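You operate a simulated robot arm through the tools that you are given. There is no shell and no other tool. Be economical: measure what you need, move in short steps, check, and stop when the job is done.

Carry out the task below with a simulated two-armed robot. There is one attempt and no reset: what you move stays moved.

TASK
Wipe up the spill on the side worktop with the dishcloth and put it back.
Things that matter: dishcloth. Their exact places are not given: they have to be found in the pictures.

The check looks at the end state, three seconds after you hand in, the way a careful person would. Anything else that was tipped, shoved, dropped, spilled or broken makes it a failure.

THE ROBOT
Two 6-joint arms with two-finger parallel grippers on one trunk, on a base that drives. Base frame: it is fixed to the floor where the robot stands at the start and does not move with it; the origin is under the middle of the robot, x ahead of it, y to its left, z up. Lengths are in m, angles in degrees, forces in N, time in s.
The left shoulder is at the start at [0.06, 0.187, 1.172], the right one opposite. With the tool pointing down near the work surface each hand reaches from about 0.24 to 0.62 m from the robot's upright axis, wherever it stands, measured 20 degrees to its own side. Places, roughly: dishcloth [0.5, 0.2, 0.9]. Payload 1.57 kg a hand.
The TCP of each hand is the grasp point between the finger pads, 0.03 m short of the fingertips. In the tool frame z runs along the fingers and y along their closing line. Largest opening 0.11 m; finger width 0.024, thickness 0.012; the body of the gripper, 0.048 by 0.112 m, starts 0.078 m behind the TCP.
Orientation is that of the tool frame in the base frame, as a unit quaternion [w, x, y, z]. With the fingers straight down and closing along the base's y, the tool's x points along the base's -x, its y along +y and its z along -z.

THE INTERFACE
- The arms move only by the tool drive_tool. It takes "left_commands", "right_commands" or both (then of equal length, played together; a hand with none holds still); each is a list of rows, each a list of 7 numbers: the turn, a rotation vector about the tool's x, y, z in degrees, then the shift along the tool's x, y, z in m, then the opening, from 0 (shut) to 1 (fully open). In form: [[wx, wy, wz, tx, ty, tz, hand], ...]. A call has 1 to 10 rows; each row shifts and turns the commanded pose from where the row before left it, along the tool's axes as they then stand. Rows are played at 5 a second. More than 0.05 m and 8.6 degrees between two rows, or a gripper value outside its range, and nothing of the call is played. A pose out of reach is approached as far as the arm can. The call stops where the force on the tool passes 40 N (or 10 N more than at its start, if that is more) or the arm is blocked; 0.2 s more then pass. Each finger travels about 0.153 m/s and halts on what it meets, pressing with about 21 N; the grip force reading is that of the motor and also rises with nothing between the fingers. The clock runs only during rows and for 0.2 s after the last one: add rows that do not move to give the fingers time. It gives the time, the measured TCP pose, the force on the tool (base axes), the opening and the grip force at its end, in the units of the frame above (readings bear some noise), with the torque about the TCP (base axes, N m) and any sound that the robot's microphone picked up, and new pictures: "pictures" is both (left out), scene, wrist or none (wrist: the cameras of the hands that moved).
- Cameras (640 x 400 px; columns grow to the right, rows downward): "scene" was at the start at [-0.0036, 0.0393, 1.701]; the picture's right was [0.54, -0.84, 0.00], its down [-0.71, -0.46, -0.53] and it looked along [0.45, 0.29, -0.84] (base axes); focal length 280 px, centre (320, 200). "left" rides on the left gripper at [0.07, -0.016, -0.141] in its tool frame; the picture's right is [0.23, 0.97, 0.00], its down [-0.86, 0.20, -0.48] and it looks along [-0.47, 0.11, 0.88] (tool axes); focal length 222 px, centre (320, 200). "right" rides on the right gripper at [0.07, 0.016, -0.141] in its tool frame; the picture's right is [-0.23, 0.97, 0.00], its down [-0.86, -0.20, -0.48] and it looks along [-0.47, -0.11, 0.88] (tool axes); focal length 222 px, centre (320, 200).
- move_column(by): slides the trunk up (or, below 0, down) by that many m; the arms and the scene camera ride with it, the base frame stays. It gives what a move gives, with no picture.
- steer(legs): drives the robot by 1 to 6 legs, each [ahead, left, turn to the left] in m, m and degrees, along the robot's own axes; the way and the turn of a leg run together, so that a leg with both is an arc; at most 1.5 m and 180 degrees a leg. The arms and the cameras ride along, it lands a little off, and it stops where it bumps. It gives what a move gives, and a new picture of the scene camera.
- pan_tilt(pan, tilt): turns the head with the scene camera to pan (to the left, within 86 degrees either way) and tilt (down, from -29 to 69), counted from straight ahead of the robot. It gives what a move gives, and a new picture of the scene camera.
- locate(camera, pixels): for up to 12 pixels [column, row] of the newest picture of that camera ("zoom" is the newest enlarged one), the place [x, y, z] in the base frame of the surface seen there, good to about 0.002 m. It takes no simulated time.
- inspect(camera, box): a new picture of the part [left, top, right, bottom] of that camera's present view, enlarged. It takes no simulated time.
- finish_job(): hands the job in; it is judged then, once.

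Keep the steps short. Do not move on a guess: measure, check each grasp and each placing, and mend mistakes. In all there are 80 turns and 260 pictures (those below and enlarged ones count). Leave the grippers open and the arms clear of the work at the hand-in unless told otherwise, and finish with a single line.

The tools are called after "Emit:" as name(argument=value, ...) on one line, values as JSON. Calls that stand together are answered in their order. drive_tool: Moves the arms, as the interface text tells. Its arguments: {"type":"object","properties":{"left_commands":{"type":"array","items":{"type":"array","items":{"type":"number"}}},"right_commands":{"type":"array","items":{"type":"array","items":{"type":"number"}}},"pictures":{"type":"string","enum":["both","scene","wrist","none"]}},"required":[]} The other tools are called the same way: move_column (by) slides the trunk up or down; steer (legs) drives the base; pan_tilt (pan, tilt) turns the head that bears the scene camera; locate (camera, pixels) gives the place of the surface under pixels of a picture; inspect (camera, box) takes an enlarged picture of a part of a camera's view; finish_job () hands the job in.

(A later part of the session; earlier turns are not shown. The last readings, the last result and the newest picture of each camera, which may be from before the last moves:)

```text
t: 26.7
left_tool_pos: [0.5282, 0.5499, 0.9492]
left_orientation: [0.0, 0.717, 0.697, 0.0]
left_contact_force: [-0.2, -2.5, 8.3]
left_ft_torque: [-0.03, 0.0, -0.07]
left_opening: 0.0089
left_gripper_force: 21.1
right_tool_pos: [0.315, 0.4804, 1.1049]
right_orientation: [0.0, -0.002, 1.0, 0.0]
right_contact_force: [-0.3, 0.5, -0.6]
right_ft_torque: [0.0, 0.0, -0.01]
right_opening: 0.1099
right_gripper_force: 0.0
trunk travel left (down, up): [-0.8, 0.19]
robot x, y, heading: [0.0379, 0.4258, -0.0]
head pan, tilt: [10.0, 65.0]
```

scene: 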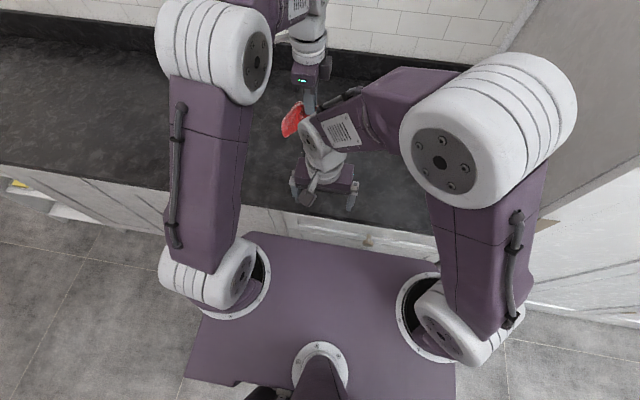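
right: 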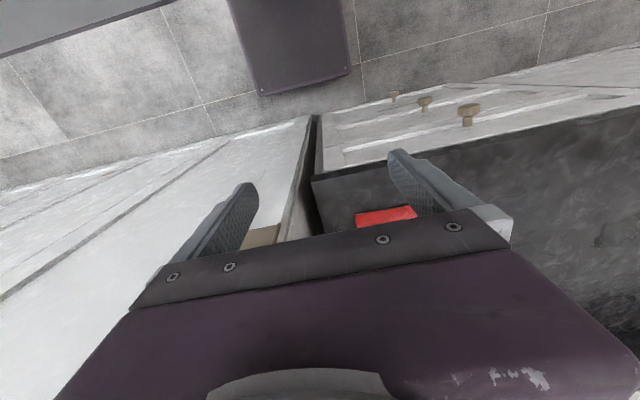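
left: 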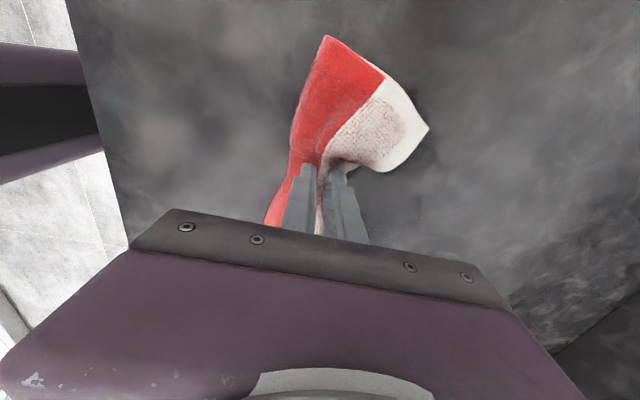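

It's holding a steady 8 N. I'll carry on with the strokes at y ≈0.55, 0.57, 0.59 and 0.61.

Emit:
drive_tool(left_commands=[[0, 0, 0, 0, 0.045, 0, 0], [0, 0, 0, 0, 0.045, 0, 0], [0, 0, 0, 0.02, 0, 0, 0], [0, 0, 0, 0, -0.045, 0, 0], [0, 0, 0, 0, -0.045, 0, 0], [0, 0, 0, 0.02, 0, 0, 0], [0, 0, 0, 0, 0.045, 0, 0], [0, 0, 0, 0, 0.045, 0, 0], [0, 0, 0, 0.02, 0, 0, 0], [0, 0, 0, 0, -0.045, 0, 0]], pictures="none")

Emit:
drive_tool(left_commands=[[0, 0, 0, 0, -0.045, 0, 0], [0, 0, 0, 0, 0.015, 0, 0], [0, 0, 0, -0.045, 0, 0, 0], [0, 0, 0, -0.045, 0, 0, 0], [0, 0, 0, 0, 0.025, 0, 0], [0, 0, 0, 0.045, 0, 0, 0], [0, 0, 0, 0.045, 0, 0, 0], [0, 0, 0, 0, 0.025, 0, 0], [0, 0, 0, -0.045, 0, 0, 0], [0, 0, 0, -0.045, 0, 0, 0]], pictures="wrist")

```text
t: 28.9
left_tool_pos: [0.5743, 0.608, 0.9485]
left_orientation: [0.001, 0.717, 0.697, 0.002]
left_contact_force: [1.4, 1.0, 5.8]
left_ft_torque: [0.06, -0.08, -0.04]
left_opening: 0.0089
left_gripper_force: 21.3
right_tool_pos: [0.3134, 0.4804, 1.1041]
right_orientation: [0.001, 0.0, 1.0, 0.0]
right_contact_force: [-0.4, -0.2, -0.2]
right_ft_torque: [0.01, -0.03, 0.0]
right_opening: 0.1101
right_gripper_force: 0.0
trunk travel left (down, up): [-0.8, 0.19]
robot x, y, heading: [0.0411, 0.4332, -0.0]
head pan, tilt: [10.0, 65.0]
```

```text
t: 31.1
left_tool_pos: [0.5927, 0.5165, 0.9474]
left_orientation: [-0.001, 0.716, 0.698, 0.002]
left_contact_force: [-1.1, 2.7, 8.5]
left_ft_torque: [0.09, -0.02, -0.02]
left_opening: 0.0091
left_gripper_force: 21.0
right_tool_pos: [0.3156, 0.479, 1.104]
right_orientation: [0.0, -0.002, 1.0, 0.0]
right_contact_force: [-0.4, -0.5, -0.1]
right_ft_torque: [0.0, -0.01, 0.02]
right_opening: 0.1099
right_gripper_force: 0.1
trunk travel left (down, up): [-0.8, 0.19]
robot x, y, heading: [0.0408, 0.4326, -0.2]
head pan, tilt: [10.0, 65.0]
```

left: 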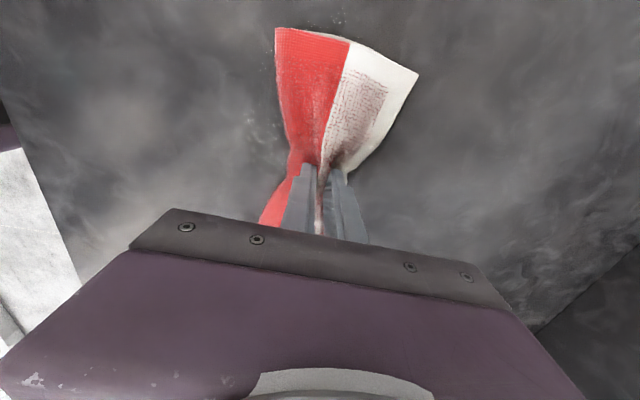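

There are faint specks beside the cloth around (260,140), so I'll look closer.

Emit:
inspect(camera="left", box=[180, 10, 340, 210])

Emit:
drive_tool(left_commands=[[0, 0, 0, 0, 0, -0.03, 0], [0, 0, 0, -0.035, -0.01, -0.03, 0], [0, 0, 0, -0.035, -0.02, -0.03, 0], [0, 0, 0, -0.03, -0.02, -0.03, 0], [0, 0, 0, 0.0, -0.02, -0.045, 0], [0, 0, 0, 0, -0.02, -0.045, 0], [0, 0, 0, 0, 0, -0.03, 0], [0, 0, 0, 0, 0, 0, 0]], pictures="wrist")

Emit:
inspect(camera="left", box=[330, 0, 570, 150])

```text
2.00 times, centred on (260, 110) of left
```

zoom: 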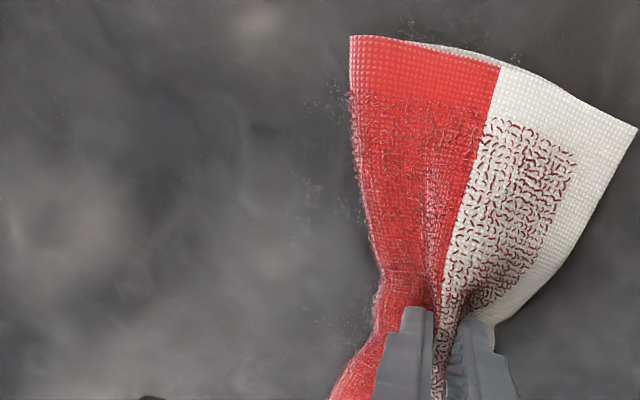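

```text
refused: row 3 steps farther than a row can; nothing moved
```

```text
2.67 times, centred on (450, 75) of left
```

zoom: 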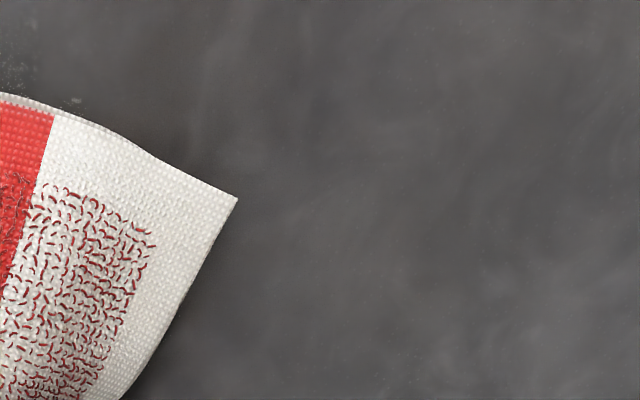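

Some residue may still be there. I'll lift the cloth and back off to see the whole area, with shorter rows this time.

Emit:
drive_tool(left_commands=[[0, 0, 0, 0, 0, -0.03, 0], [0, 0, 0, -0.03, -0.01, -0.03, 0], [0, 0, 0, -0.03, -0.02, -0.03, 0], [0, 0, 0, -0.03, -0.02, -0.03, 0], [0, 0, 0, 0.0, -0.02, -0.04, 0], [0, 0, 0, 0, -0.02, -0.04, 0], [0, 0, 0, 0, 0, -0.04, 0], [0, 0, 0, 0, 0, 0, 0]], pictures="wrist")

Emit:
inspect(camera="left", box=[330, 0, 570, 150])

```text
t: 32.9
left_tool_pos: [0.5026, 0.4295, 1.1895]
left_orientation: [0.0, 0.716, 0.698, 0.001]
left_contact_force: [-0.8, -0.7, -0.4]
left_ft_torque: [0.06, -0.02, 0.07]
left_opening: 0.009
left_gripper_force: 21.0
right_tool_pos: [0.3152, 0.4794, 1.1041]
right_orientation: [0.0, -0.002, 1.0, 0.0]
right_contact_force: [0.4, 0.0, 0.2]
right_ft_torque: [-0.03, 0.01, 0.01]
right_opening: 0.1101
right_gripper_force: 0.1
trunk travel left (down, up): [-0.8, 0.19]
robot x, y, heading: [0.0377, 0.4289, -0.0]
head pan, tilt: [10.0, 65.0]
```

left: 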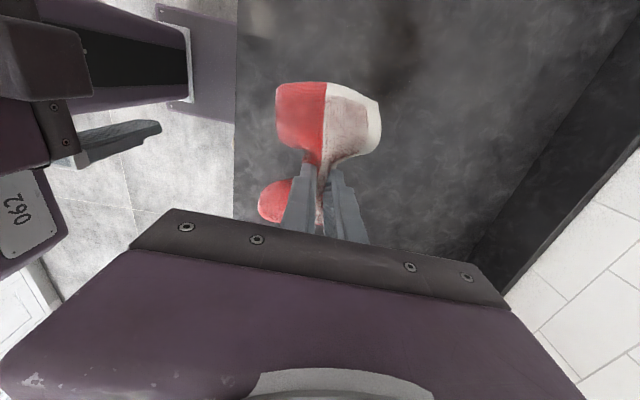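

```text
2.67 times, centred on (450, 75) of left
```

zoom: 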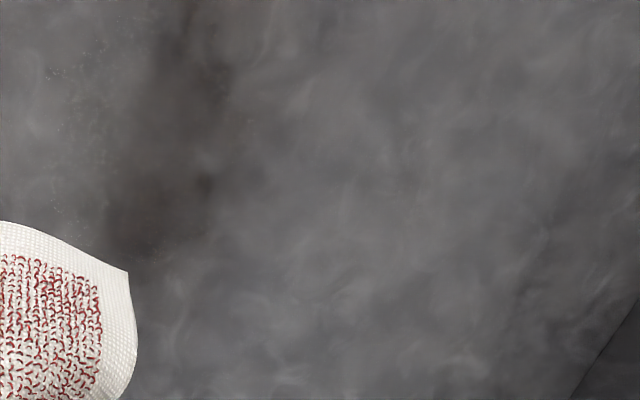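

Emit:
inspect(camera="left", box=[330, 10, 430, 100])

Emit:
locate(camera="left", pixels=[[349, 37], [370, 50], [400, 60], [412, 70], [370, 85], [390, 98], [350, 75], [390, 30]])

Emit:
pan_tilt(pan=22, tilt=55)

```text
4.44 times, centred on (380, 55) of left
```

zoom: 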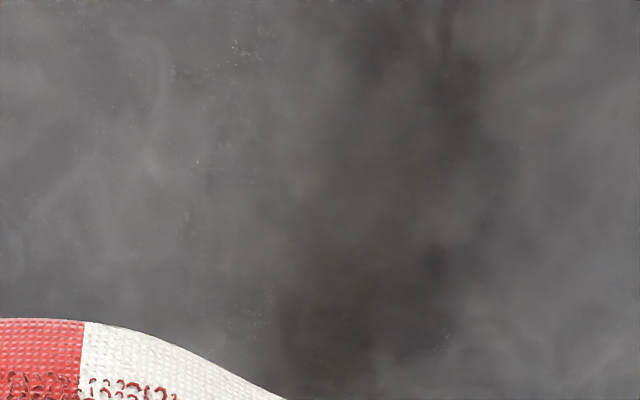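

```text
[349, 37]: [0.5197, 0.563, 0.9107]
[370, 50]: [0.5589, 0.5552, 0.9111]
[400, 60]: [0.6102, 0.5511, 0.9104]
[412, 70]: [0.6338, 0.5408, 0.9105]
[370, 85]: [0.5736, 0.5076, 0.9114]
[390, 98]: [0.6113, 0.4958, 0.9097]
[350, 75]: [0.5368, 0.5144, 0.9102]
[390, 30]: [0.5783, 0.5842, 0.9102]
```

```text
t: 33.6
left_tool_pos: [0.5014, 0.4316, 1.1892]
left_orientation: [0.0, 0.717, 0.698, 0.0]
left_contact_force: [0.3, 0.7, -0.7]
left_ft_torque: [-0.03, 0.02, 0.06]
left_opening: 0.0088
left_gripper_force: 21.4
right_tool_pos: [0.3146, 0.48, 1.1041]
right_orientation: [0.0, -0.001, 1.0, 0.0]
right_contact_force: [0.8, 0.4, -0.4]
right_ft_torque: [-0.02, 0.01, -0.01]
right_opening: 0.1099
right_gripper_force: 0.0
trunk travel left (down, up): [-0.8, 0.19]
robot x, y, heading: [0.0359, 0.4281, 0.2]
head pan, tilt: [22.0, 55.0]
```

scene: 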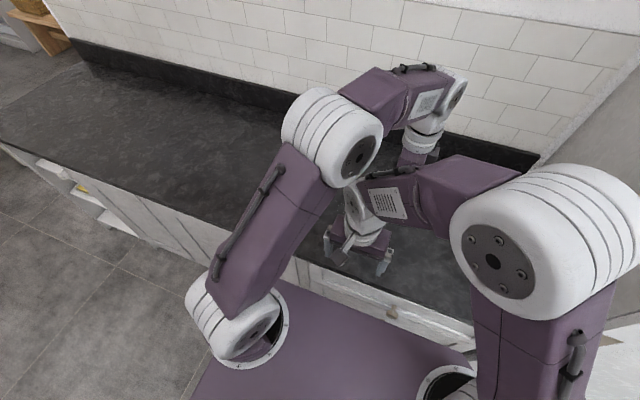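

From the wrist I can't tell shadow from residue. I'll drive back right toward the start, where the puddle was clearly visible, and compare the same scene view.

Emit:
steer(legs=[[-0.038, 0, 0], [0, -0.43, 0]])

Emit:
pan_tilt(pan=32.8, tilt=57.7)

```text
t: 36.5
left_tool_pos: [0.4633, 0.0356, 1.1882]
left_orientation: [-0.006, 0.715, 0.699, 0.002]
left_contact_force: [2.0, 2.8, -0.5]
left_ft_torque: [-0.26, 0.18, 0.19]
left_opening: 0.009
left_gripper_force: 21.0
right_tool_pos: [0.2775, 0.0795, 1.1038]
right_orientation: [0.0, 0.0, 1.0, 0.001]
right_contact_force: [-0.2, -1.2, 0.0]
right_ft_torque: [0.06, -0.03, -0.02]
right_opening: 0.1103
right_gripper_force: 0.1
trunk travel left (down, up): [-0.8, 0.19]
robot x, y, heading: [0.0007, 0.0281, -0.3]
head pan, tilt: [22.0, 55.0]
stopped in leg 2: the force on the tool passed its limit at 67 N (the readings are from after the stop); the commanded pose is now the measured one
```

scene: 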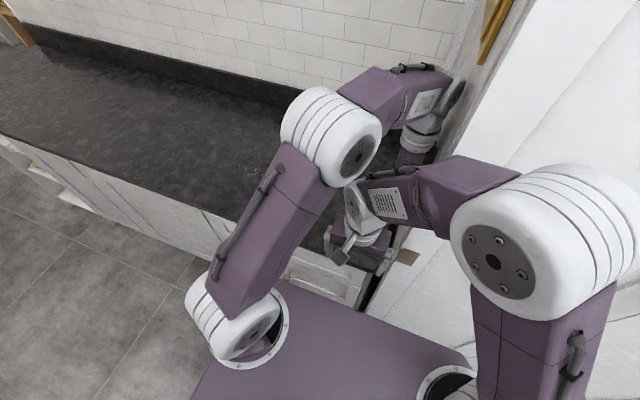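

```text
t: 37.2
left_tool_pos: [0.4637, 0.0354, 1.188]
left_orientation: [-0.005, 0.715, 0.699, 0.001]
left_contact_force: [-0.6, 0.3, -0.5]
left_ft_torque: [-0.01, 0.0, 0.04]
left_opening: 0.0087
left_gripper_force: 21.6
right_tool_pos: [0.2776, 0.0808, 1.105]
right_orientation: [0.0, 0.001, 1.0, -0.001]
right_contact_force: [0.5, -0.2, -1.0]
right_ft_torque: [0.03, 0.0, -0.02]
right_opening: 0.11
right_gripper_force: 0.0
trunk travel left (down, up): [-0.8, 0.19]
robot x, y, heading: [-0.0018, 0.0308, -0.0]
head pan, tilt: [32.8, 57.7]
```

scene: 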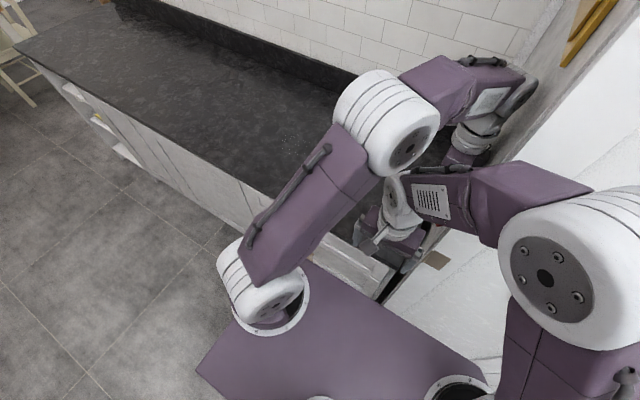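

I'd forgotten the hand sat further right, and it brushed the side wall. The cloth is still held, so I'll move the hand left, away from the wall, and then check the spill area near (283,137).

Emit:
drive_tool(left_commands=[[0, 0, 0, 0.03, 0, 0, 0], [0, 0, 0, 0.04, 0, 0, 0], [0, 0, 0, 0.04, 0, 0, 0], [0, 0, 0, 0.035, 0, 0, 0], [0, 0, 0, 0, 0, 0, 0]])

Emit:
inspect(camera="scene", box=[220, 90, 340, 190])

Emit:
locate(camera="scene", pixels=[[283, 137], [270, 137], [295, 137], [283, 128], [283, 146]])

```text
t: 38.4
left_tool_pos: [0.4672, 0.1808, 1.1899]
left_orientation: [-0.005, 0.715, 0.699, 0.002]
left_contact_force: [-0.9, -0.9, -0.5]
left_ft_torque: [-0.01, -0.01, 0.1]
left_opening: 0.009
left_gripper_force: 21.3
right_tool_pos: [0.2789, 0.0806, 1.1043]
right_orientation: [0.0, 0.0, 1.0, 0.0]
right_contact_force: [-1.2, 0.5, 0.1]
right_ft_torque: [0.02, 0.0, -0.03]
right_opening: 0.1099
right_gripper_force: 0.0
trunk travel left (down, up): [-0.8, 0.19]
robot x, y, heading: [-0.0007, 0.0328, 0.0]
head pan, tilt: [32.8, 57.7]
```

scene: 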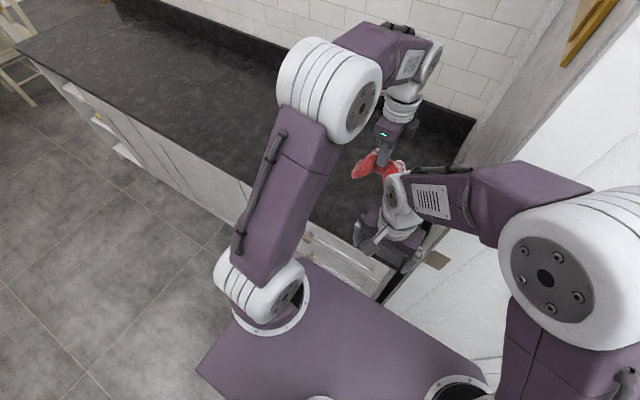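
left: 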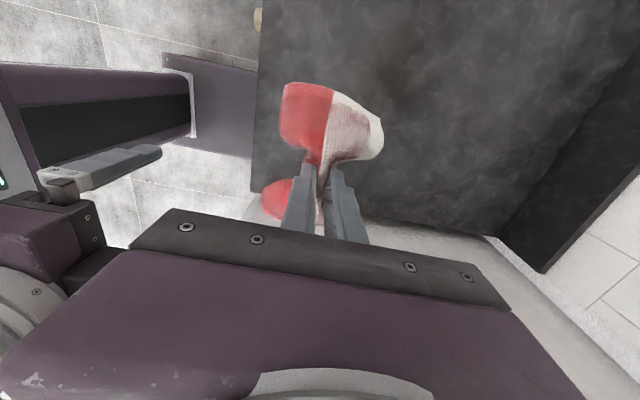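

```text
4.00 times, centred on (280, 140) of scene
```

zoom: 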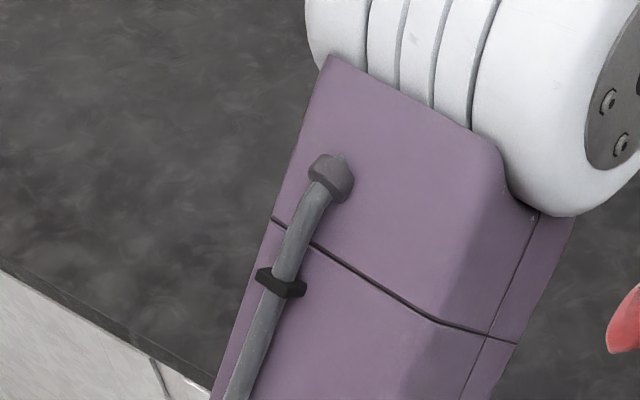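

```text
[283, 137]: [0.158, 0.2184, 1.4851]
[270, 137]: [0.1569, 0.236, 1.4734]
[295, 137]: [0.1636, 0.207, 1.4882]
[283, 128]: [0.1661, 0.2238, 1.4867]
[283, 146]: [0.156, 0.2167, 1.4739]
```

The arm blocks the view now. I'll move the hand back to y≈0.085, clear of the wall (contact was at 0.035), and look again.

Emit:
drive_tool(left_commands=[[0, 0, 0, -0.04, 0, 0, 0], [0, 0, 0, -0.035, 0, 0, 0], [0, 0, 0, -0.02, 0, 0, 0], [0, 0, 0, 0, 0, 0, 0]], pictures="scene")

Emit:
inspect(camera="scene", box=[230, 90, 340, 180])

Emit:
locate(camera="scene", pixels=[[283, 137], [270, 137], [295, 137], [283, 128], [283, 146]])

```text
t: 39.4
left_tool_pos: [0.4658, 0.0864, 1.1884]
left_orientation: [-0.006, 0.715, 0.699, 0.002]
left_contact_force: [0.4, -0.7, -0.5]
left_ft_torque: [0.01, -0.01, 0.07]
left_opening: 0.009
left_gripper_force: 21.3
right_tool_pos: [0.2782, 0.08, 1.1051]
right_orientation: [0.001, 0.0, 1.0, 0.0]
right_contact_force: [-0.4, -0.6, 0.1]
right_ft_torque: [0.02, 0.0, 0.0]
right_opening: 0.11
right_gripper_force: 0.1
trunk travel left (down, up): [-0.8, 0.19]
robot x, y, heading: [0.0034, 0.0313, -0.1]
head pan, tilt: [32.8, 57.7]
```

scene: 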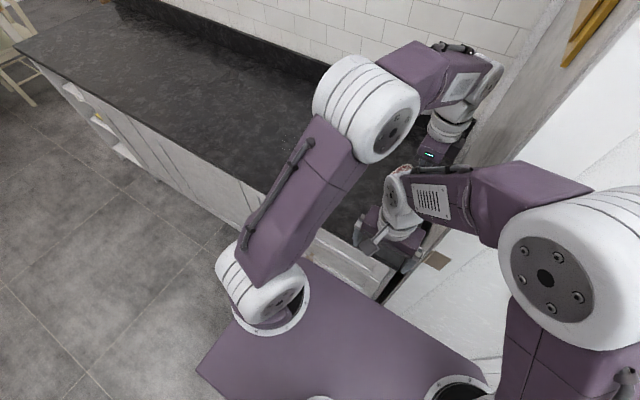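

```text
4.44 times, centred on (285, 135) of scene
```

zoom: 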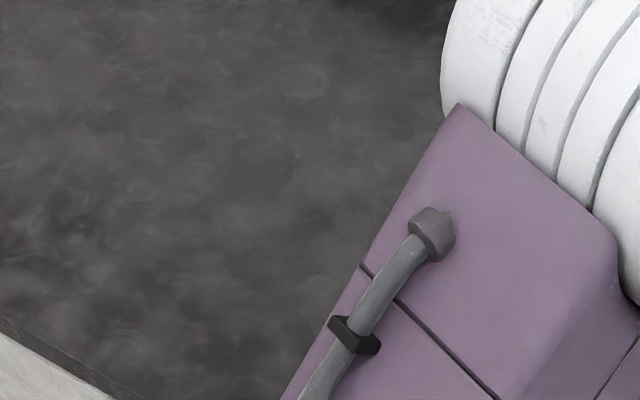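

```text
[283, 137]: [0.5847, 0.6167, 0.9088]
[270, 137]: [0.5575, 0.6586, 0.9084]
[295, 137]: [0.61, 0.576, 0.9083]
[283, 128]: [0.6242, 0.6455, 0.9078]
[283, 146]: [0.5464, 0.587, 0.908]
```

The arm's edge still hides the exact spot. I'll retract the hand to something like its start pose, still holding the cloth, because the puddle was visible from there.

Emit:
drive_tool(left_commands=[[0, 0, 0, 0.05, 0, 0, 0], [0, 0, 0, 0.05, 0, 0, 0], [0, 0, 0, 0.05, 0, 0, 0], [0, 0, 0, 0.04, -0.03, 0, 0], [0, 0, 0, 0.04, -0.03, 0, 0], [0, 0, 0, 0.03, -0.04, 0, 0], [0, 0, 0, 0.02, -0.04, 0, 0], [0, 0, 0, 0, -0.04, 0, 0], [0, 0, 0, 0, -0.03, 0, 0], [0, 0, 0, 0, 0, 0, 0]], pictures="scene")

Emit:
inspect(camera="scene", box=[240, 100, 350, 190])

Emit:
inspect(camera="scene", box=[200, 60, 440, 210])

```text
t: 41.6
left_tool_pos: [0.262, 0.3717, 1.1935]
left_orientation: [-0.006, 0.715, 0.699, 0.002]
left_contact_force: [-0.1, -0.5, -0.2]
left_ft_torque: [-0.03, 0.0, 0.06]
left_opening: 0.0087
left_gripper_force: 20.4
right_tool_pos: [0.2778, 0.0812, 1.1034]
right_orientation: [0.0, 0.0, 1.0, 0.0]
right_contact_force: [-0.5, 0.0, 0.5]
right_ft_torque: [-0.01, 0.02, 0.0]
right_opening: 0.11
right_gripper_force: 0.1
trunk travel left (down, up): [-0.8, 0.19]
robot x, y, heading: [0.0017, 0.0299, 0.1]
head pan, tilt: [32.8, 57.7]
```

scene: 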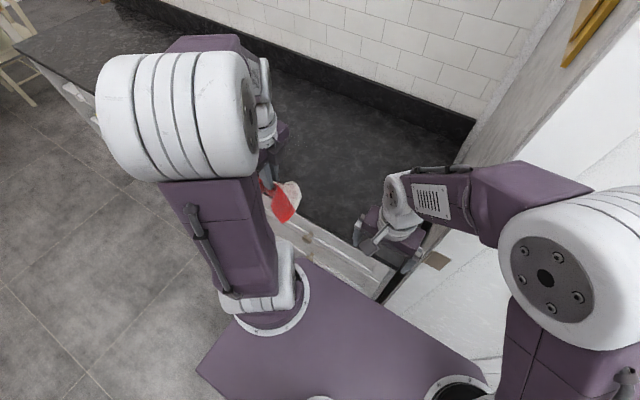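

```text
4.44 times, centred on (295, 145) of scene
```

zoom: 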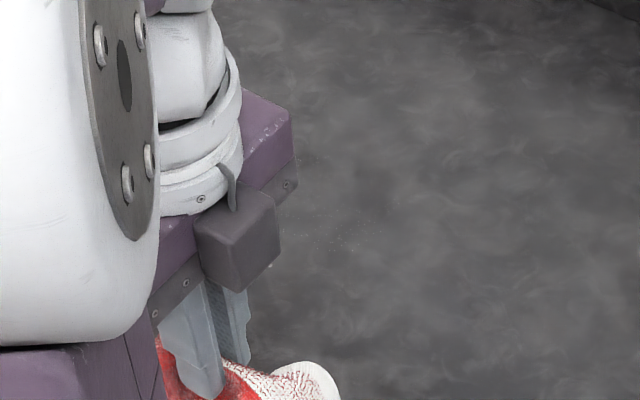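

```text
2.67 times, centred on (320, 135) of scene
```

zoom: 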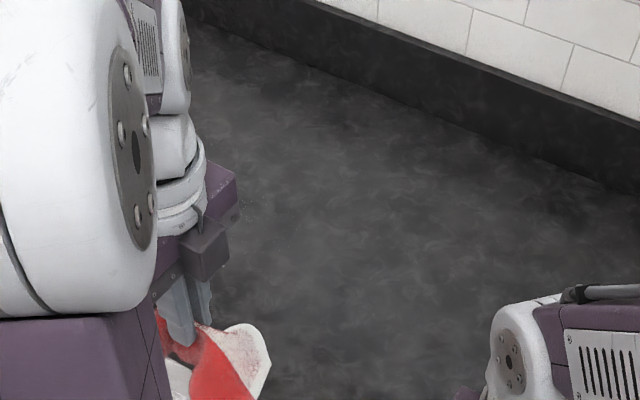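

Part of the spot is still hidden by the gripper. I'll shift the hand a little further left.

Emit:
drive_tool(left_commands=[[0, 0, 0, 0.04, 0, 0, 0], [0, 0, 0, 0.03, -0.02, 0, 0], [0, 0, 0, 0.0, 0, 0, 0]], pictures="scene")

Emit:
inspect(camera="scene", box=[240, 100, 350, 190])

Emit:
locate(camera="zoom", pixels=[[200, 240], [280, 240], [350, 240], [300, 180], [300, 300]])

```text
t: 42.4
left_tool_pos: [0.243, 0.441, 1.1943]
left_orientation: [-0.006, 0.715, 0.699, 0.001]
left_contact_force: [-0.3, -1.0, -0.3]
left_ft_torque: [0.04, 0.01, 0.03]
left_opening: 0.009
left_gripper_force: 20.7
right_tool_pos: [0.2767, 0.0803, 1.1025]
right_orientation: [0.0, 0.0, 1.0, 0.0]
right_contact_force: [0.0, 0.3, 0.1]
right_ft_torque: [0.03, -0.03, -0.02]
right_opening: 0.11
right_gripper_force: 0.0
trunk travel left (down, up): [-0.8, 0.19]
robot x, y, heading: [0.0018, 0.03, 0.1]
head pan, tilt: [32.8, 57.7]
```

scene: 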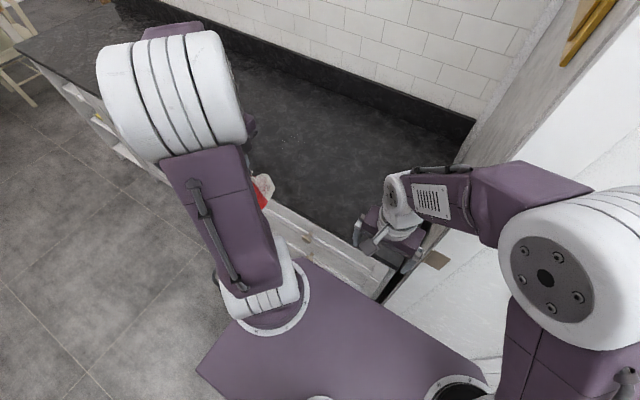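

```text
4.44 times, centred on (295, 145) of scene
```

zoom: 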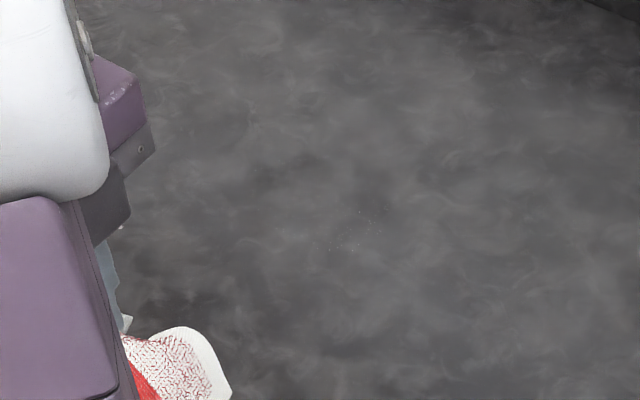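

```text
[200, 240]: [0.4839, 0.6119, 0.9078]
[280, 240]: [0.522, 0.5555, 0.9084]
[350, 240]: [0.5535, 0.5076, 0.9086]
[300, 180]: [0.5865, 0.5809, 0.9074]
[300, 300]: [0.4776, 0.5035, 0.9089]
```

A few tiny specks remain near zoom (355,230) and (255,165). I'll zoom in more and locate them.

Emit:
inspect(camera="scene", box=[270, 120, 330, 165])

Emit:
locate(camera="zoom", pixels=[[340, 260], [370, 180], [130, 130], [140, 170], [300, 270], [440, 200], [230, 60]])

```text
8.89 times, centred on (300, 142) of scene
```

zoom: 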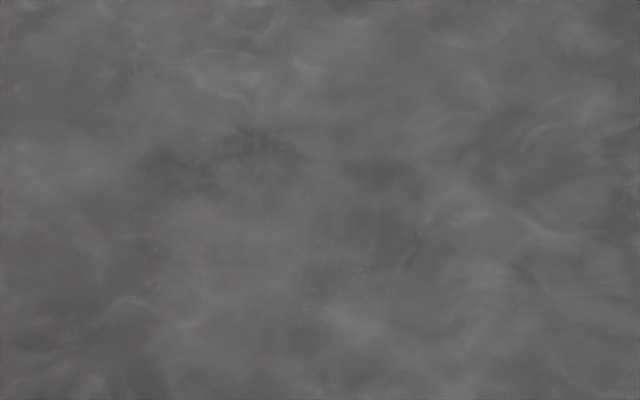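

```text
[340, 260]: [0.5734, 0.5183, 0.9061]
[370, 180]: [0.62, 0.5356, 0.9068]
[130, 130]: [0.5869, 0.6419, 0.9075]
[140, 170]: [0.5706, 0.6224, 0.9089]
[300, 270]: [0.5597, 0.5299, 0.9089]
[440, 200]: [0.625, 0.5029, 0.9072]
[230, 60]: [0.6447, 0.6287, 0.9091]
```

Most of it is gone, but faint specks remain along the old rim (x 0.56–0.62, y 0.50–0.62). I'll go back for a wider, thorough second pass.

Emit:
steer(legs=[[0, 0.4, 0], [0.04, 0, 0]])

Emit:
inspect(camera="scene", box=[300, 60, 460, 160])

```text
t: 45.4
left_tool_pos: [0.2761, 0.8474, 1.1957]
left_orientation: [-0.004, 0.715, 0.699, 0.005]
left_contact_force: [-1.9, 0.2, -0.6]
left_ft_torque: [-0.02, -0.1, 0.08]
left_opening: 0.0086
left_gripper_force: 20.9
right_tool_pos: [0.3106, 0.4856, 1.1062]
right_orientation: [0.004, 0.001, 1.0, 0.0]
right_contact_force: [0.0, -0.1, -0.2]
right_ft_torque: [0.01, -0.07, -0.02]
right_opening: 0.1099
right_gripper_force: 0.1
trunk travel left (down, up): [-0.8, 0.19]
robot x, y, heading: [0.0428, 0.4342, -0.0]
head pan, tilt: [32.8, 57.7]
```

scene: 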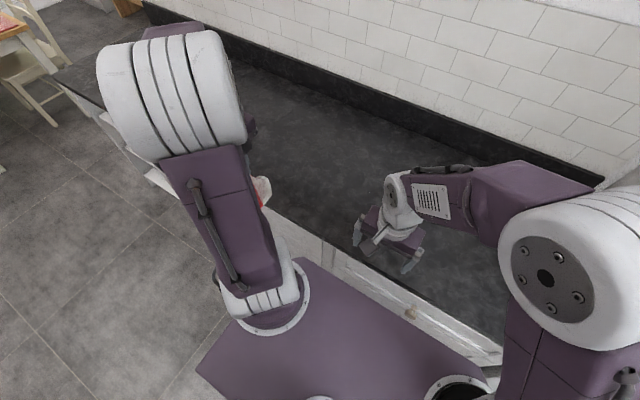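

```text
4.00 times, centred on (380, 110) of scene
```

zoom: 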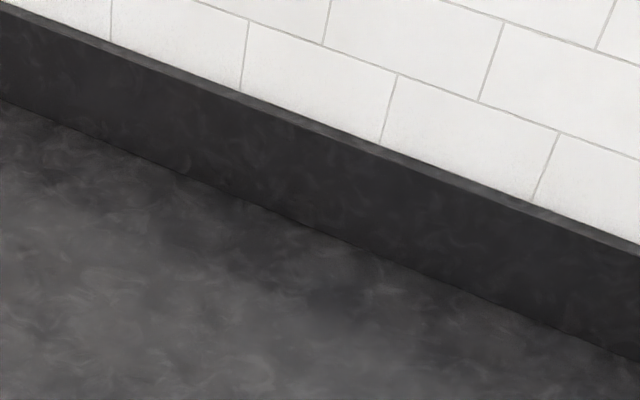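

From here, with the hand retracted, I have a clear close view of the spot. I'll zoom in on it.

Emit:
inspect(camera="scene", box=[300, 120, 400, 185])

Emit:
locate(camera="zoom", pixels=[[100, 100], [320, 100], [540, 100], [100, 300], [320, 300], [540, 300], [320, 200]])

```text
6.15 times, centred on (350, 152) of scene
```

zoom: 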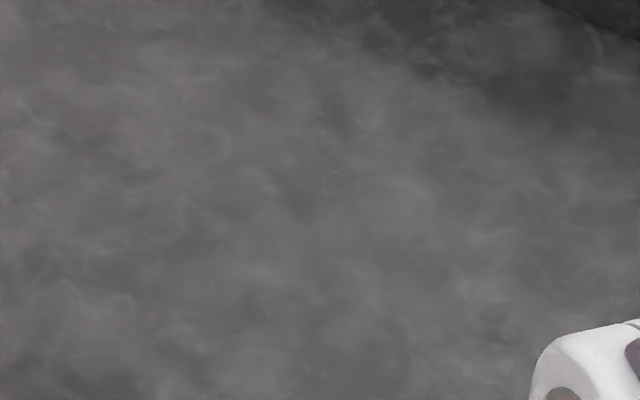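

```text
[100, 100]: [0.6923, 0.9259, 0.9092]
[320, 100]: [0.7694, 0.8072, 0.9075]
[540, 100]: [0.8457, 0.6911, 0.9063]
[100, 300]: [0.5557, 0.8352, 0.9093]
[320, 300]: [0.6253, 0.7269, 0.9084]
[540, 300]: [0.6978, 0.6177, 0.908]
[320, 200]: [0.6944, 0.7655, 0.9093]
```

The spot is hidden behind the right wrist. I'll go on to the second pass and bring the hand back over it at height.

Emit:
drive_tool(left_commands=[[0, 0, 0, 0, 0.05, 0, 0], [0, 0, 0, -0.02, 0.045, 0, 0], [0, 0, 0, -0.02, 0.045, 0, 0], [0, 0, 0, -0.03, 0.04, 0, 0], [0, 0, 0, -0.03, 0.04, 0, 0], [0, 0, 0, -0.04, 0.02, 0, 0], [0, 0, 0, -0.05, 0, 0, 0], [0, 0, 0, -0.05, 0, 0, 0], [0, 0, 0, -0.05, 0, 0, 0], [0, 0, 0, 0, 0, 0, 0]], pictures="wrist")

Emit:
inspect(camera="left", box=[240, 0, 560, 200])

```text
t: 47.6
left_tool_pos: [0.5157, 0.5518, 1.1901]
left_orientation: [-0.005, 0.715, 0.699, 0.003]
left_contact_force: [0.6, 0.9, -0.7]
left_ft_torque: [0.0, -0.02, 0.07]
left_opening: 0.0089
left_gripper_force: 21.4
right_tool_pos: [0.3173, 0.4867, 1.1045]
right_orientation: [0.001, 0.0, 1.0, -0.001]
right_contact_force: [0.1, -0.4, 0.1]
right_ft_torque: [0.01, -0.01, 0.01]
right_opening: 0.1102
right_gripper_force: 0.0
trunk travel left (down, up): [-0.8, 0.19]
robot x, y, heading: [0.043, 0.4359, 0.1]
head pan, tilt: [32.8, 57.7]
```

left: 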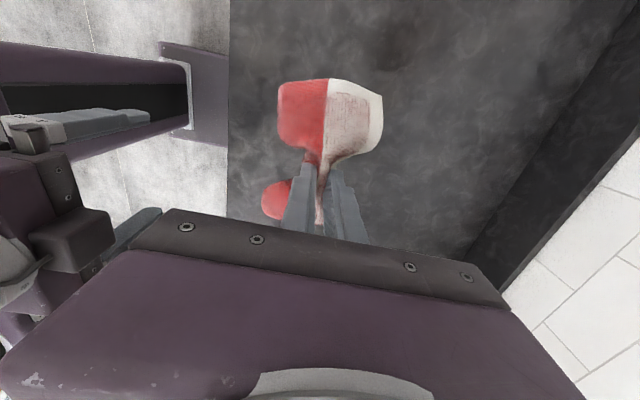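

```text
2.00 times, centred on (400, 100) of left
```

zoom: 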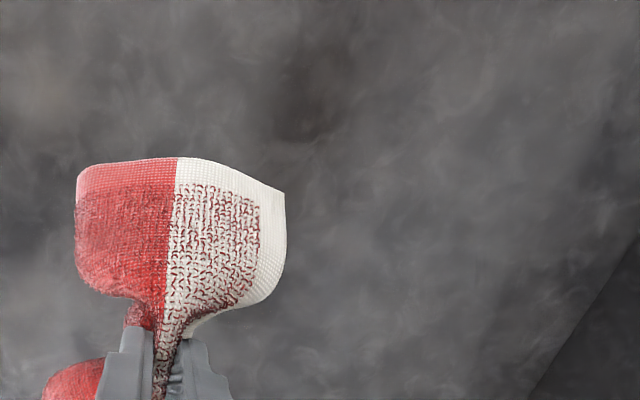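

I'll lower to the near right corner (0.52, 0.49).

Emit:
drive_tool(left_commands=[[0, 0, 0, -0.03, 0.005, 0.03, 0], [0, 0, 0, -0.03, 0, 0.04, 0], [0, 0, 0, 0, 0, 0.05, 0], [0, 0, 0, 0, 0, 0.05, 0], [0, 0, 0, 0, 0, 0.04, 0], [0, 0, 0, 0, 0, 0.03, 0], [0, 0, 0, 0, 0, 0.005, 0], [0, 0, 0, 0, 0, 0, 0]], pictures="wrist")

```text
t: 49.4
left_tool_pos: [0.5215, 0.4973, 0.9475]
left_orientation: [-0.001, 0.71, 0.704, 0.005]
left_contact_force: [1.3, -0.2, 17.9]
left_ft_torque: [-0.02, -0.09, 0.03]
left_opening: 0.009
left_gripper_force: 20.8
right_tool_pos: [0.3061, 0.472, 1.0972]
right_orientation: [-0.014, 0.003, 1.0, -0.016]
right_contact_force: [0.1, -0.1, -0.1]
right_ft_torque: [0.03, -0.01, 0.0]
right_opening: 0.11
right_gripper_force: 0.0
trunk travel left (down, up): [-0.8, 0.19]
robot x, y, heading: [0.0403, 0.4327, -0.0]
head pan, tilt: [32.8, 57.7]
```

left: 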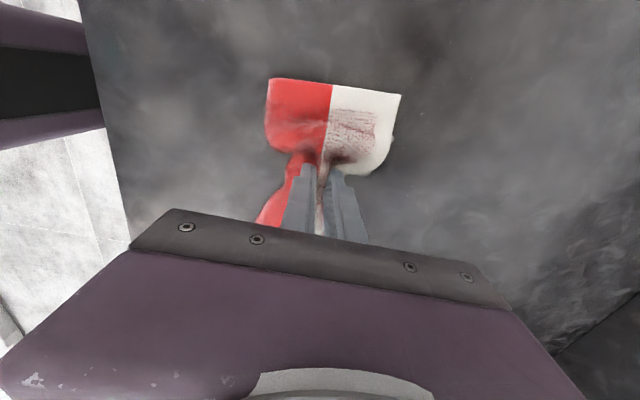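

The right hand's pose has shifted about 1 cm, so the left forearm is leaning on the right arm. I'll move the right hand out of the way to the right; nothing is there.

Emit:
drive_tool(right_commands=[[0, 0, 0, 0, -0.03, 0, 1], [0, 0, 0, 0, -0.04, 0, 1], [0, 0, 0, 0.01, -0.04, 0, 1], [0, 0, 0, 0.01, -0.04, 0, 1], [0, 0, 0, 0, 0, 0, 1]], pictures="scene")

```text
t: 50.1
left_tool_pos: [0.5194, 0.4908, 0.949]
left_orientation: [-0.001, 0.716, 0.698, 0.005]
left_contact_force: [-1.1, 0.2, 20.0]
left_ft_torque: [-0.02, 0.03, 0.03]
left_opening: 0.0089
left_gripper_force: 21.2
right_tool_pos: [0.3166, 0.4168, 1.1053]
right_orientation: [0.004, 0.0, 1.0, 0.001]
right_contact_force: [0.1, 0.3, 0.0]
right_ft_torque: [0.01, 0.0, 0.04]
right_opening: 0.1099
right_gripper_force: 0.0
trunk travel left (down, up): [-0.8, 0.19]
robot x, y, heading: [0.0456, 0.4367, -0.1]
head pan, tilt: [32.8, 57.7]
stopped in row 3 (left hand): the force on the tool passed its limit at 42 N (the readings are from after the stop); the commanded pose is now the measured one
```

scene: 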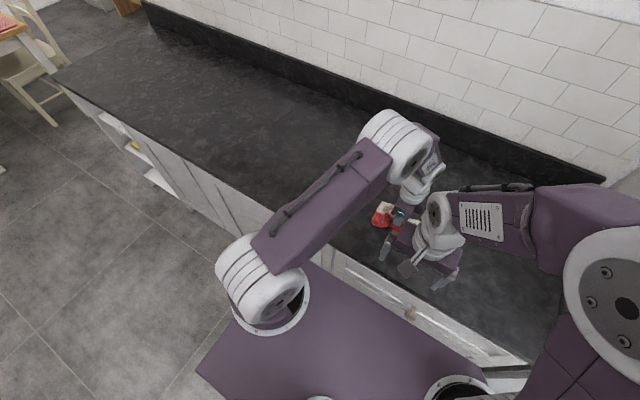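

The arms are apart. I'll ease the left hand's pressure a little and move the right hand further away.

Emit:
drive_tool(left_commands=[[0, 0, 0, 0, 0, -0.002, 0], [0, 0, 0, 0, 0, 0, 0], [0, 0, 0, 0, 0, 0, 0]], right_commands=[[0, 0, 0, 0, -0.03, 0, 1], [0, 0, 0, 0.0, -0.04, 0, 1], [0, 0, 0, 0.0, -0.04, 0, 1]], pictures="wrist")

```text
t: 50.9
left_tool_pos: [0.5193, 0.4915, 0.9464]
left_orientation: [-0.004, 0.716, 0.698, 0.004]
left_contact_force: [1.3, 1.6, 13.7]
left_ft_torque: [0.08, -0.05, 0.03]
left_opening: 0.009
left_gripper_force: 21.2
right_tool_pos: [0.3165, 0.3054, 1.1056]
right_orientation: [0.002, -0.001, 1.0, 0.003]
right_contact_force: [-0.1, -0.4, 0.0]
right_ft_torque: [0.07, -0.02, 0.0]
right_opening: 0.1102
right_gripper_force: 0.1
trunk travel left (down, up): [-0.8, 0.19]
robot x, y, heading: [0.0404, 0.4348, -0.1]
head pan, tilt: [32.8, 57.7]
```

right: 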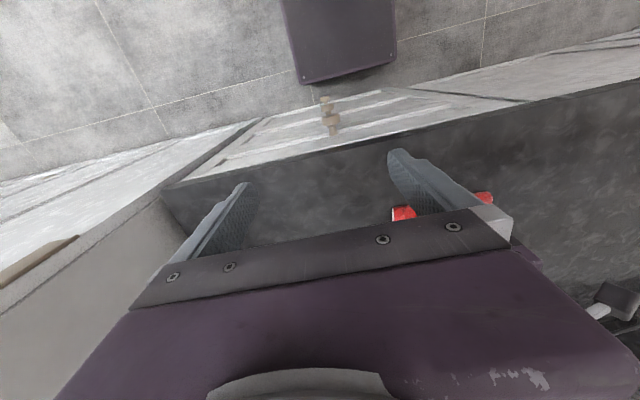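
left: 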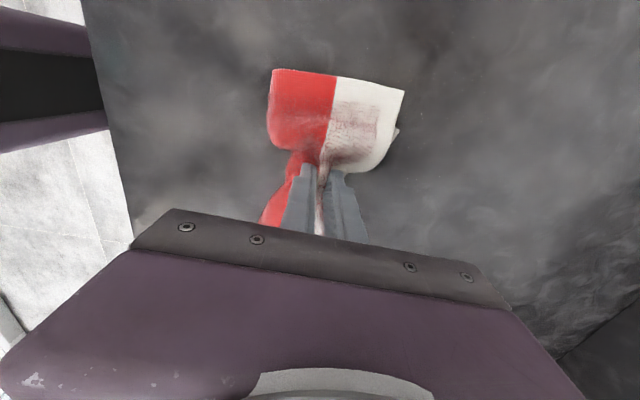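

14 N of contact, both arms clear. Now a dense zigzag over x 0.52–0.64, stepping y from 0.49 to 0.63.

Emit:
drive_tool(left_commands=[[0, 0, 0, 0, 0.04, 0, 0], [0, 0, 0, 0, 0.04, 0, 0], [0, 0, 0, 0, 0.04, 0, 0], [0, 0, 0, 0.02, 0, 0, 0], [0, 0, 0, 0, -0.04, 0, 0], [0, 0, 0, 0, -0.04, 0, 0], [0, 0, 0, 0, -0.04, 0, 0], [0, 0, 0, 0.02, 0, 0, 0]], pictures="none")

Emit:
drive_tool(left_commands=[[0, 0, 0, 0, 0.04, 0, 0], [0, 0, 0, 0, 0.04, 0, 0], [0, 0, 0, 0, 0.04, 0, 0], [0, 0, 0, 0.02, 0, 0, 0], [0, 0, 0, 0, -0.04, 0, 0], [0, 0, 0, 0, -0.04, 0, 0], [0, 0, 0, 0, -0.04, 0, 0], [0, 0, 0, 0.02, 0, 0, 0]], pictures="none")

Emit:
drive_tool(left_commands=[[0, 0, 0, 0, 0.04, 0, 0], [0, 0, 0, 0, 0.04, 0, 0], [0, 0, 0, 0, 0.04, 0, 0], [0, 0, 0, 0.02, 0, 0, 0], [0, 0, 0, 0, -0.04, 0, 0], [0, 0, 0, 0, -0.04, 0, 0], [0, 0, 0, 0, -0.04, 0, 0], [0, 0, 0, 0.02, 0, 0, 0]], pictures="none")

Emit:
drive_tool(left_commands=[[0, 0, 0, 0, 0.04, 0, 0], [0, 0, 0, 0, 0.04, 0, 0], [0, 0, 0, 0, 0.04, 0, 0], [0, 0, 0, 0.02, 0, 0, 0], [0, 0, 0, 0, -0.04, 0, 0], [0, 0, 0, 0, -0.04, 0, 0], [0, 0, 0, 0, -0.04, 0, 0]], pictures="wrist")

```text
t: 51.6
left_tool_pos: [0.6021, 0.4896, 0.9478]
left_orientation: [-0.015, 0.716, 0.698, -0.005]
left_contact_force: [-0.1, -1.7, 22.2]
left_ft_torque: [-0.1, 0.01, 0.0]
left_opening: 0.0089
left_gripper_force: 20.9
left hand out of reach, approached as far as the arm can: row 3
right_tool_pos: [0.3146, 0.3049, 1.1063]
right_orientation: [0.003, 0.0, 1.0, 0.002]
right_contact_force: [-0.8, 0.3, -1.2]
right_ft_torque: [0.03, -0.01, 0.02]
right_opening: 0.1102
right_gripper_force: 0.0
trunk travel left (down, up): [-0.8, 0.19]
robot x, y, heading: [0.041, 0.4348, -0.2]
head pan, tilt: [32.8, 57.7]
stopped in row 3 (left hand): the force on the tool passed its limit at 144 N (the readings are from after the stop); the commanded pose is now the measured one
```

```text
t: 53.4
left_tool_pos: [0.4946, 0.5444, 0.9543]
left_orientation: [-0.017, 0.716, 0.698, -0.008]
left_contact_force: [-0.8, 0.2, 0.7]
left_ft_torque: [0.03, 0.02, -0.03]
left_opening: 0.009
left_gripper_force: 21.7
left hand out of reach, approached as far as the arm can: row 1, 2, 3
right_tool_pos: [0.3183, 0.3084, 1.1046]
right_orientation: [0.002, 0.0, 1.0, 0.001]
right_contact_force: [0.0, 0.1, -0.2]
right_ft_torque: [-0.01, 0.02, 0.01]
right_opening: 0.1102
right_gripper_force: 0.1
trunk travel left (down, up): [-0.8, 0.19]
robot x, y, heading: [0.0461, 0.4344, -0.0]
head pan, tilt: [32.8, 57.7]
```

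```text
t: 55.2
left_tool_pos: [0.495, 0.585, 0.9557]
left_orientation: [-0.017, 0.716, 0.697, -0.007]
left_contact_force: [-0.2, 0.2, 0.3]
left_ft_torque: [-0.05, -0.03, 0.0]
left_opening: 0.009
left_gripper_force: 20.8
right_tool_pos: [0.3181, 0.307, 1.105]
right_orientation: [0.001, 0.0, 1.0, 0.001]
right_contact_force: [0.4, -0.4, 0.3]
right_ft_torque: [-0.03, -0.01, 0.01]
right_opening: 0.11
right_gripper_force: 0.2
trunk travel left (down, up): [-0.8, 0.19]
robot x, y, heading: [0.0442, 0.4363, 0.1]
head pan, tilt: [32.8, 57.7]
```

```text
t: 56.8
left_tool_pos: [0.4948, 0.6046, 0.9553]
left_orientation: [-0.018, 0.716, 0.698, -0.007]
left_contact_force: [-0.8, -0.1, -0.4]
left_ft_torque: [0.01, -0.03, 0.01]
left_opening: 0.009
left_gripper_force: 20.9
right_tool_pos: [0.3176, 0.3072, 1.1048]
right_orientation: [0.003, 0.0, 1.0, 0.002]
right_contact_force: [-0.6, 0.0, 0.6]
right_ft_torque: [-0.02, 0.0, 0.0]
right_opening: 0.1102
right_gripper_force: 0.2
trunk travel left (down, up): [-0.8, 0.19]
robot x, y, heading: [0.0376, 0.4353, -0.3]
head pan, tilt: [32.8, 57.7]
```

left: 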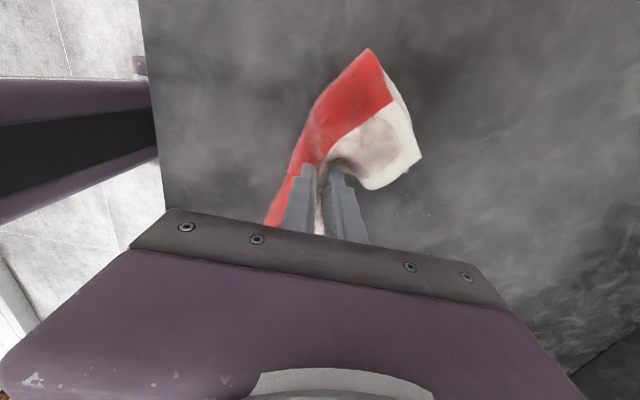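

The stroke ran out of reach at x≈0.62, and the later strokes were too high (no load). Specks remain near (420,212). I'll measure the specks and the base's front edge, to see if I can move closer.

Emit:
inspect(camera="left", box=[330, 150, 530, 275])

Emit:
locate(camera="left", pixels=[[395, 215], [422, 212], [432, 218], [425, 240], [410, 230]])

Emit:
locate(camera="right", pixels=[[305, 80], [390, 65], [340, 75], [325, 100], [333, 130]])

```text
3.20 times, centred on (430, 212) of left
```

zoom: 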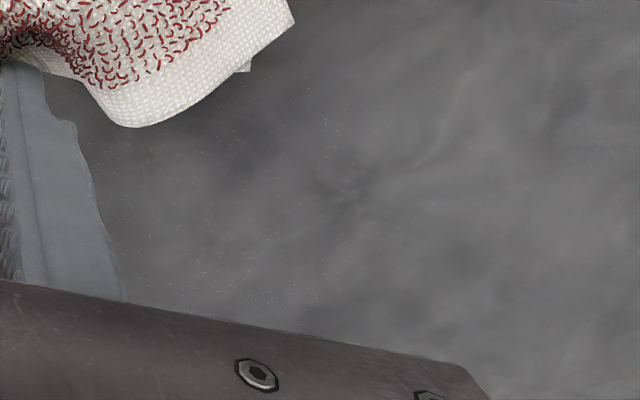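

```text
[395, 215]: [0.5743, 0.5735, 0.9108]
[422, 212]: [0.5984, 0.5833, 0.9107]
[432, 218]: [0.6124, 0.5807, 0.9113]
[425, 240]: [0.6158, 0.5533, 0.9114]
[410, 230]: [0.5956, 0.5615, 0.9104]
```

```text
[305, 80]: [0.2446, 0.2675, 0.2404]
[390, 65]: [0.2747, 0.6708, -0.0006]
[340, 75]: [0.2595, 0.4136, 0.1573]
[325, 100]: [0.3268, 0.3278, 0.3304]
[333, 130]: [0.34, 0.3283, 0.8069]
```

There's about 5 cm of clearance between the base (0.26) and the knobs (0.315). I'll lift the cloth, undo the small tilt, and drive 0.03 m ahead and 0.06 m right for better reach.

Emit:
drive_tool(left_commands=[[-2, -0.8, 0, 0, 0, -0.03, 0], [0, 0, 0, 0, 0, -0.03, 0], [0, 0, 0, 0, 0, 0, 0]], pictures="none")

Emit:
steer(legs=[[0.028, 0, 0], [0, -0.06, 0]])

```text
t: 57.6
left_tool_pos: [0.4979, 0.601, 1.0145]
left_orientation: [0.0, 0.716, 0.698, 0.0]
left_contact_force: [-0.1, -0.3, 0.6]
left_ft_torque: [-0.04, 0.08, -0.01]
left_opening: 0.0087
left_gripper_force: 20.9
right_tool_pos: [0.3186, 0.3068, 1.1055]
right_orientation: [0.002, 0.001, 1.0, 0.002]
right_contact_force: [1.0, 0.7, 0.2]
right_ft_torque: [0.01, -0.05, 0.0]
right_opening: 0.11
right_gripper_force: 0.1
trunk travel left (down, up): [-0.8, 0.19]
robot x, y, heading: [0.0412, 0.4378, 0.2]
head pan, tilt: [32.8, 57.7]
```

```text
t: 59.0
left_tool_pos: [0.5222, 0.5477, 1.0152]
left_orientation: [0.002, 0.716, 0.699, -0.001]
left_contact_force: [-0.5, 1.1, 0.1]
left_ft_torque: [-0.08, 0.05, 0.03]
left_opening: 0.0086
left_gripper_force: 21.1
right_tool_pos: [0.3445, 0.2545, 1.1073]
right_orientation: [0.003, -0.001, 1.0, -0.001]
right_contact_force: [0.4, 0.5, 1.1]
right_ft_torque: [-0.06, -0.07, 0.0]
right_opening: 0.1099
right_gripper_force: 0.1
trunk travel left (down, up): [-0.8, 0.19]
robot x, y, heading: [0.0711, 0.3772, 0.1]
head pan, tilt: [32.8, 57.7]
```

scene: 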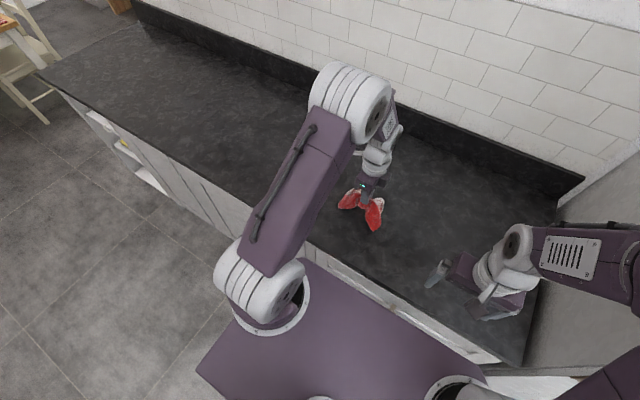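

Well placed. I'll lower to contact at (0.525, 0.50).

Emit:
drive_tool(left_commands=[[0, 0, 0, -0.025, 0, 0.03, 0], [0, 0, 0, -0.025, 0, 0.03, 0], [0, 0, 0, 0, 0, 0.008, 0], [0, 0, 0, 0, 0, 0.002, 0], [0, 0, 0, 0, 0.03, 0, 0], [0, 0, 0, 0, 0.03, 0, 0], [0, 0, 0, 0, 0.03, 0, 0]], pictures="wrist")

```text
t: 60.6
left_tool_pos: [0.6105, 0.492, 0.9475]
left_orientation: [0.0, 0.716, 0.698, 0.001]
left_contact_force: [-7.4, -1.5, 19.4]
left_ft_torque: [0.04, 0.18, 0.04]
left_opening: 0.0088
left_gripper_force: 21.0
right_tool_pos: [0.341, 0.2482, 1.1071]
right_orientation: [0.003, -0.001, 1.0, 0.002]
right_contact_force: [-0.6, 0.1, -1.0]
right_ft_torque: [0.02, 0.02, 0.0]
right_opening: 0.11
right_gripper_force: 0.2
trunk travel left (down, up): [-0.8, 0.19]
robot x, y, heading: [0.0692, 0.3739, -0.1]
head pan, tilt: [32.8, 57.7]
```

left: 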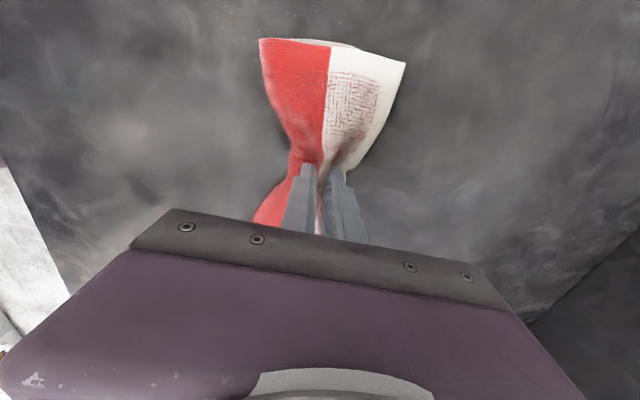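

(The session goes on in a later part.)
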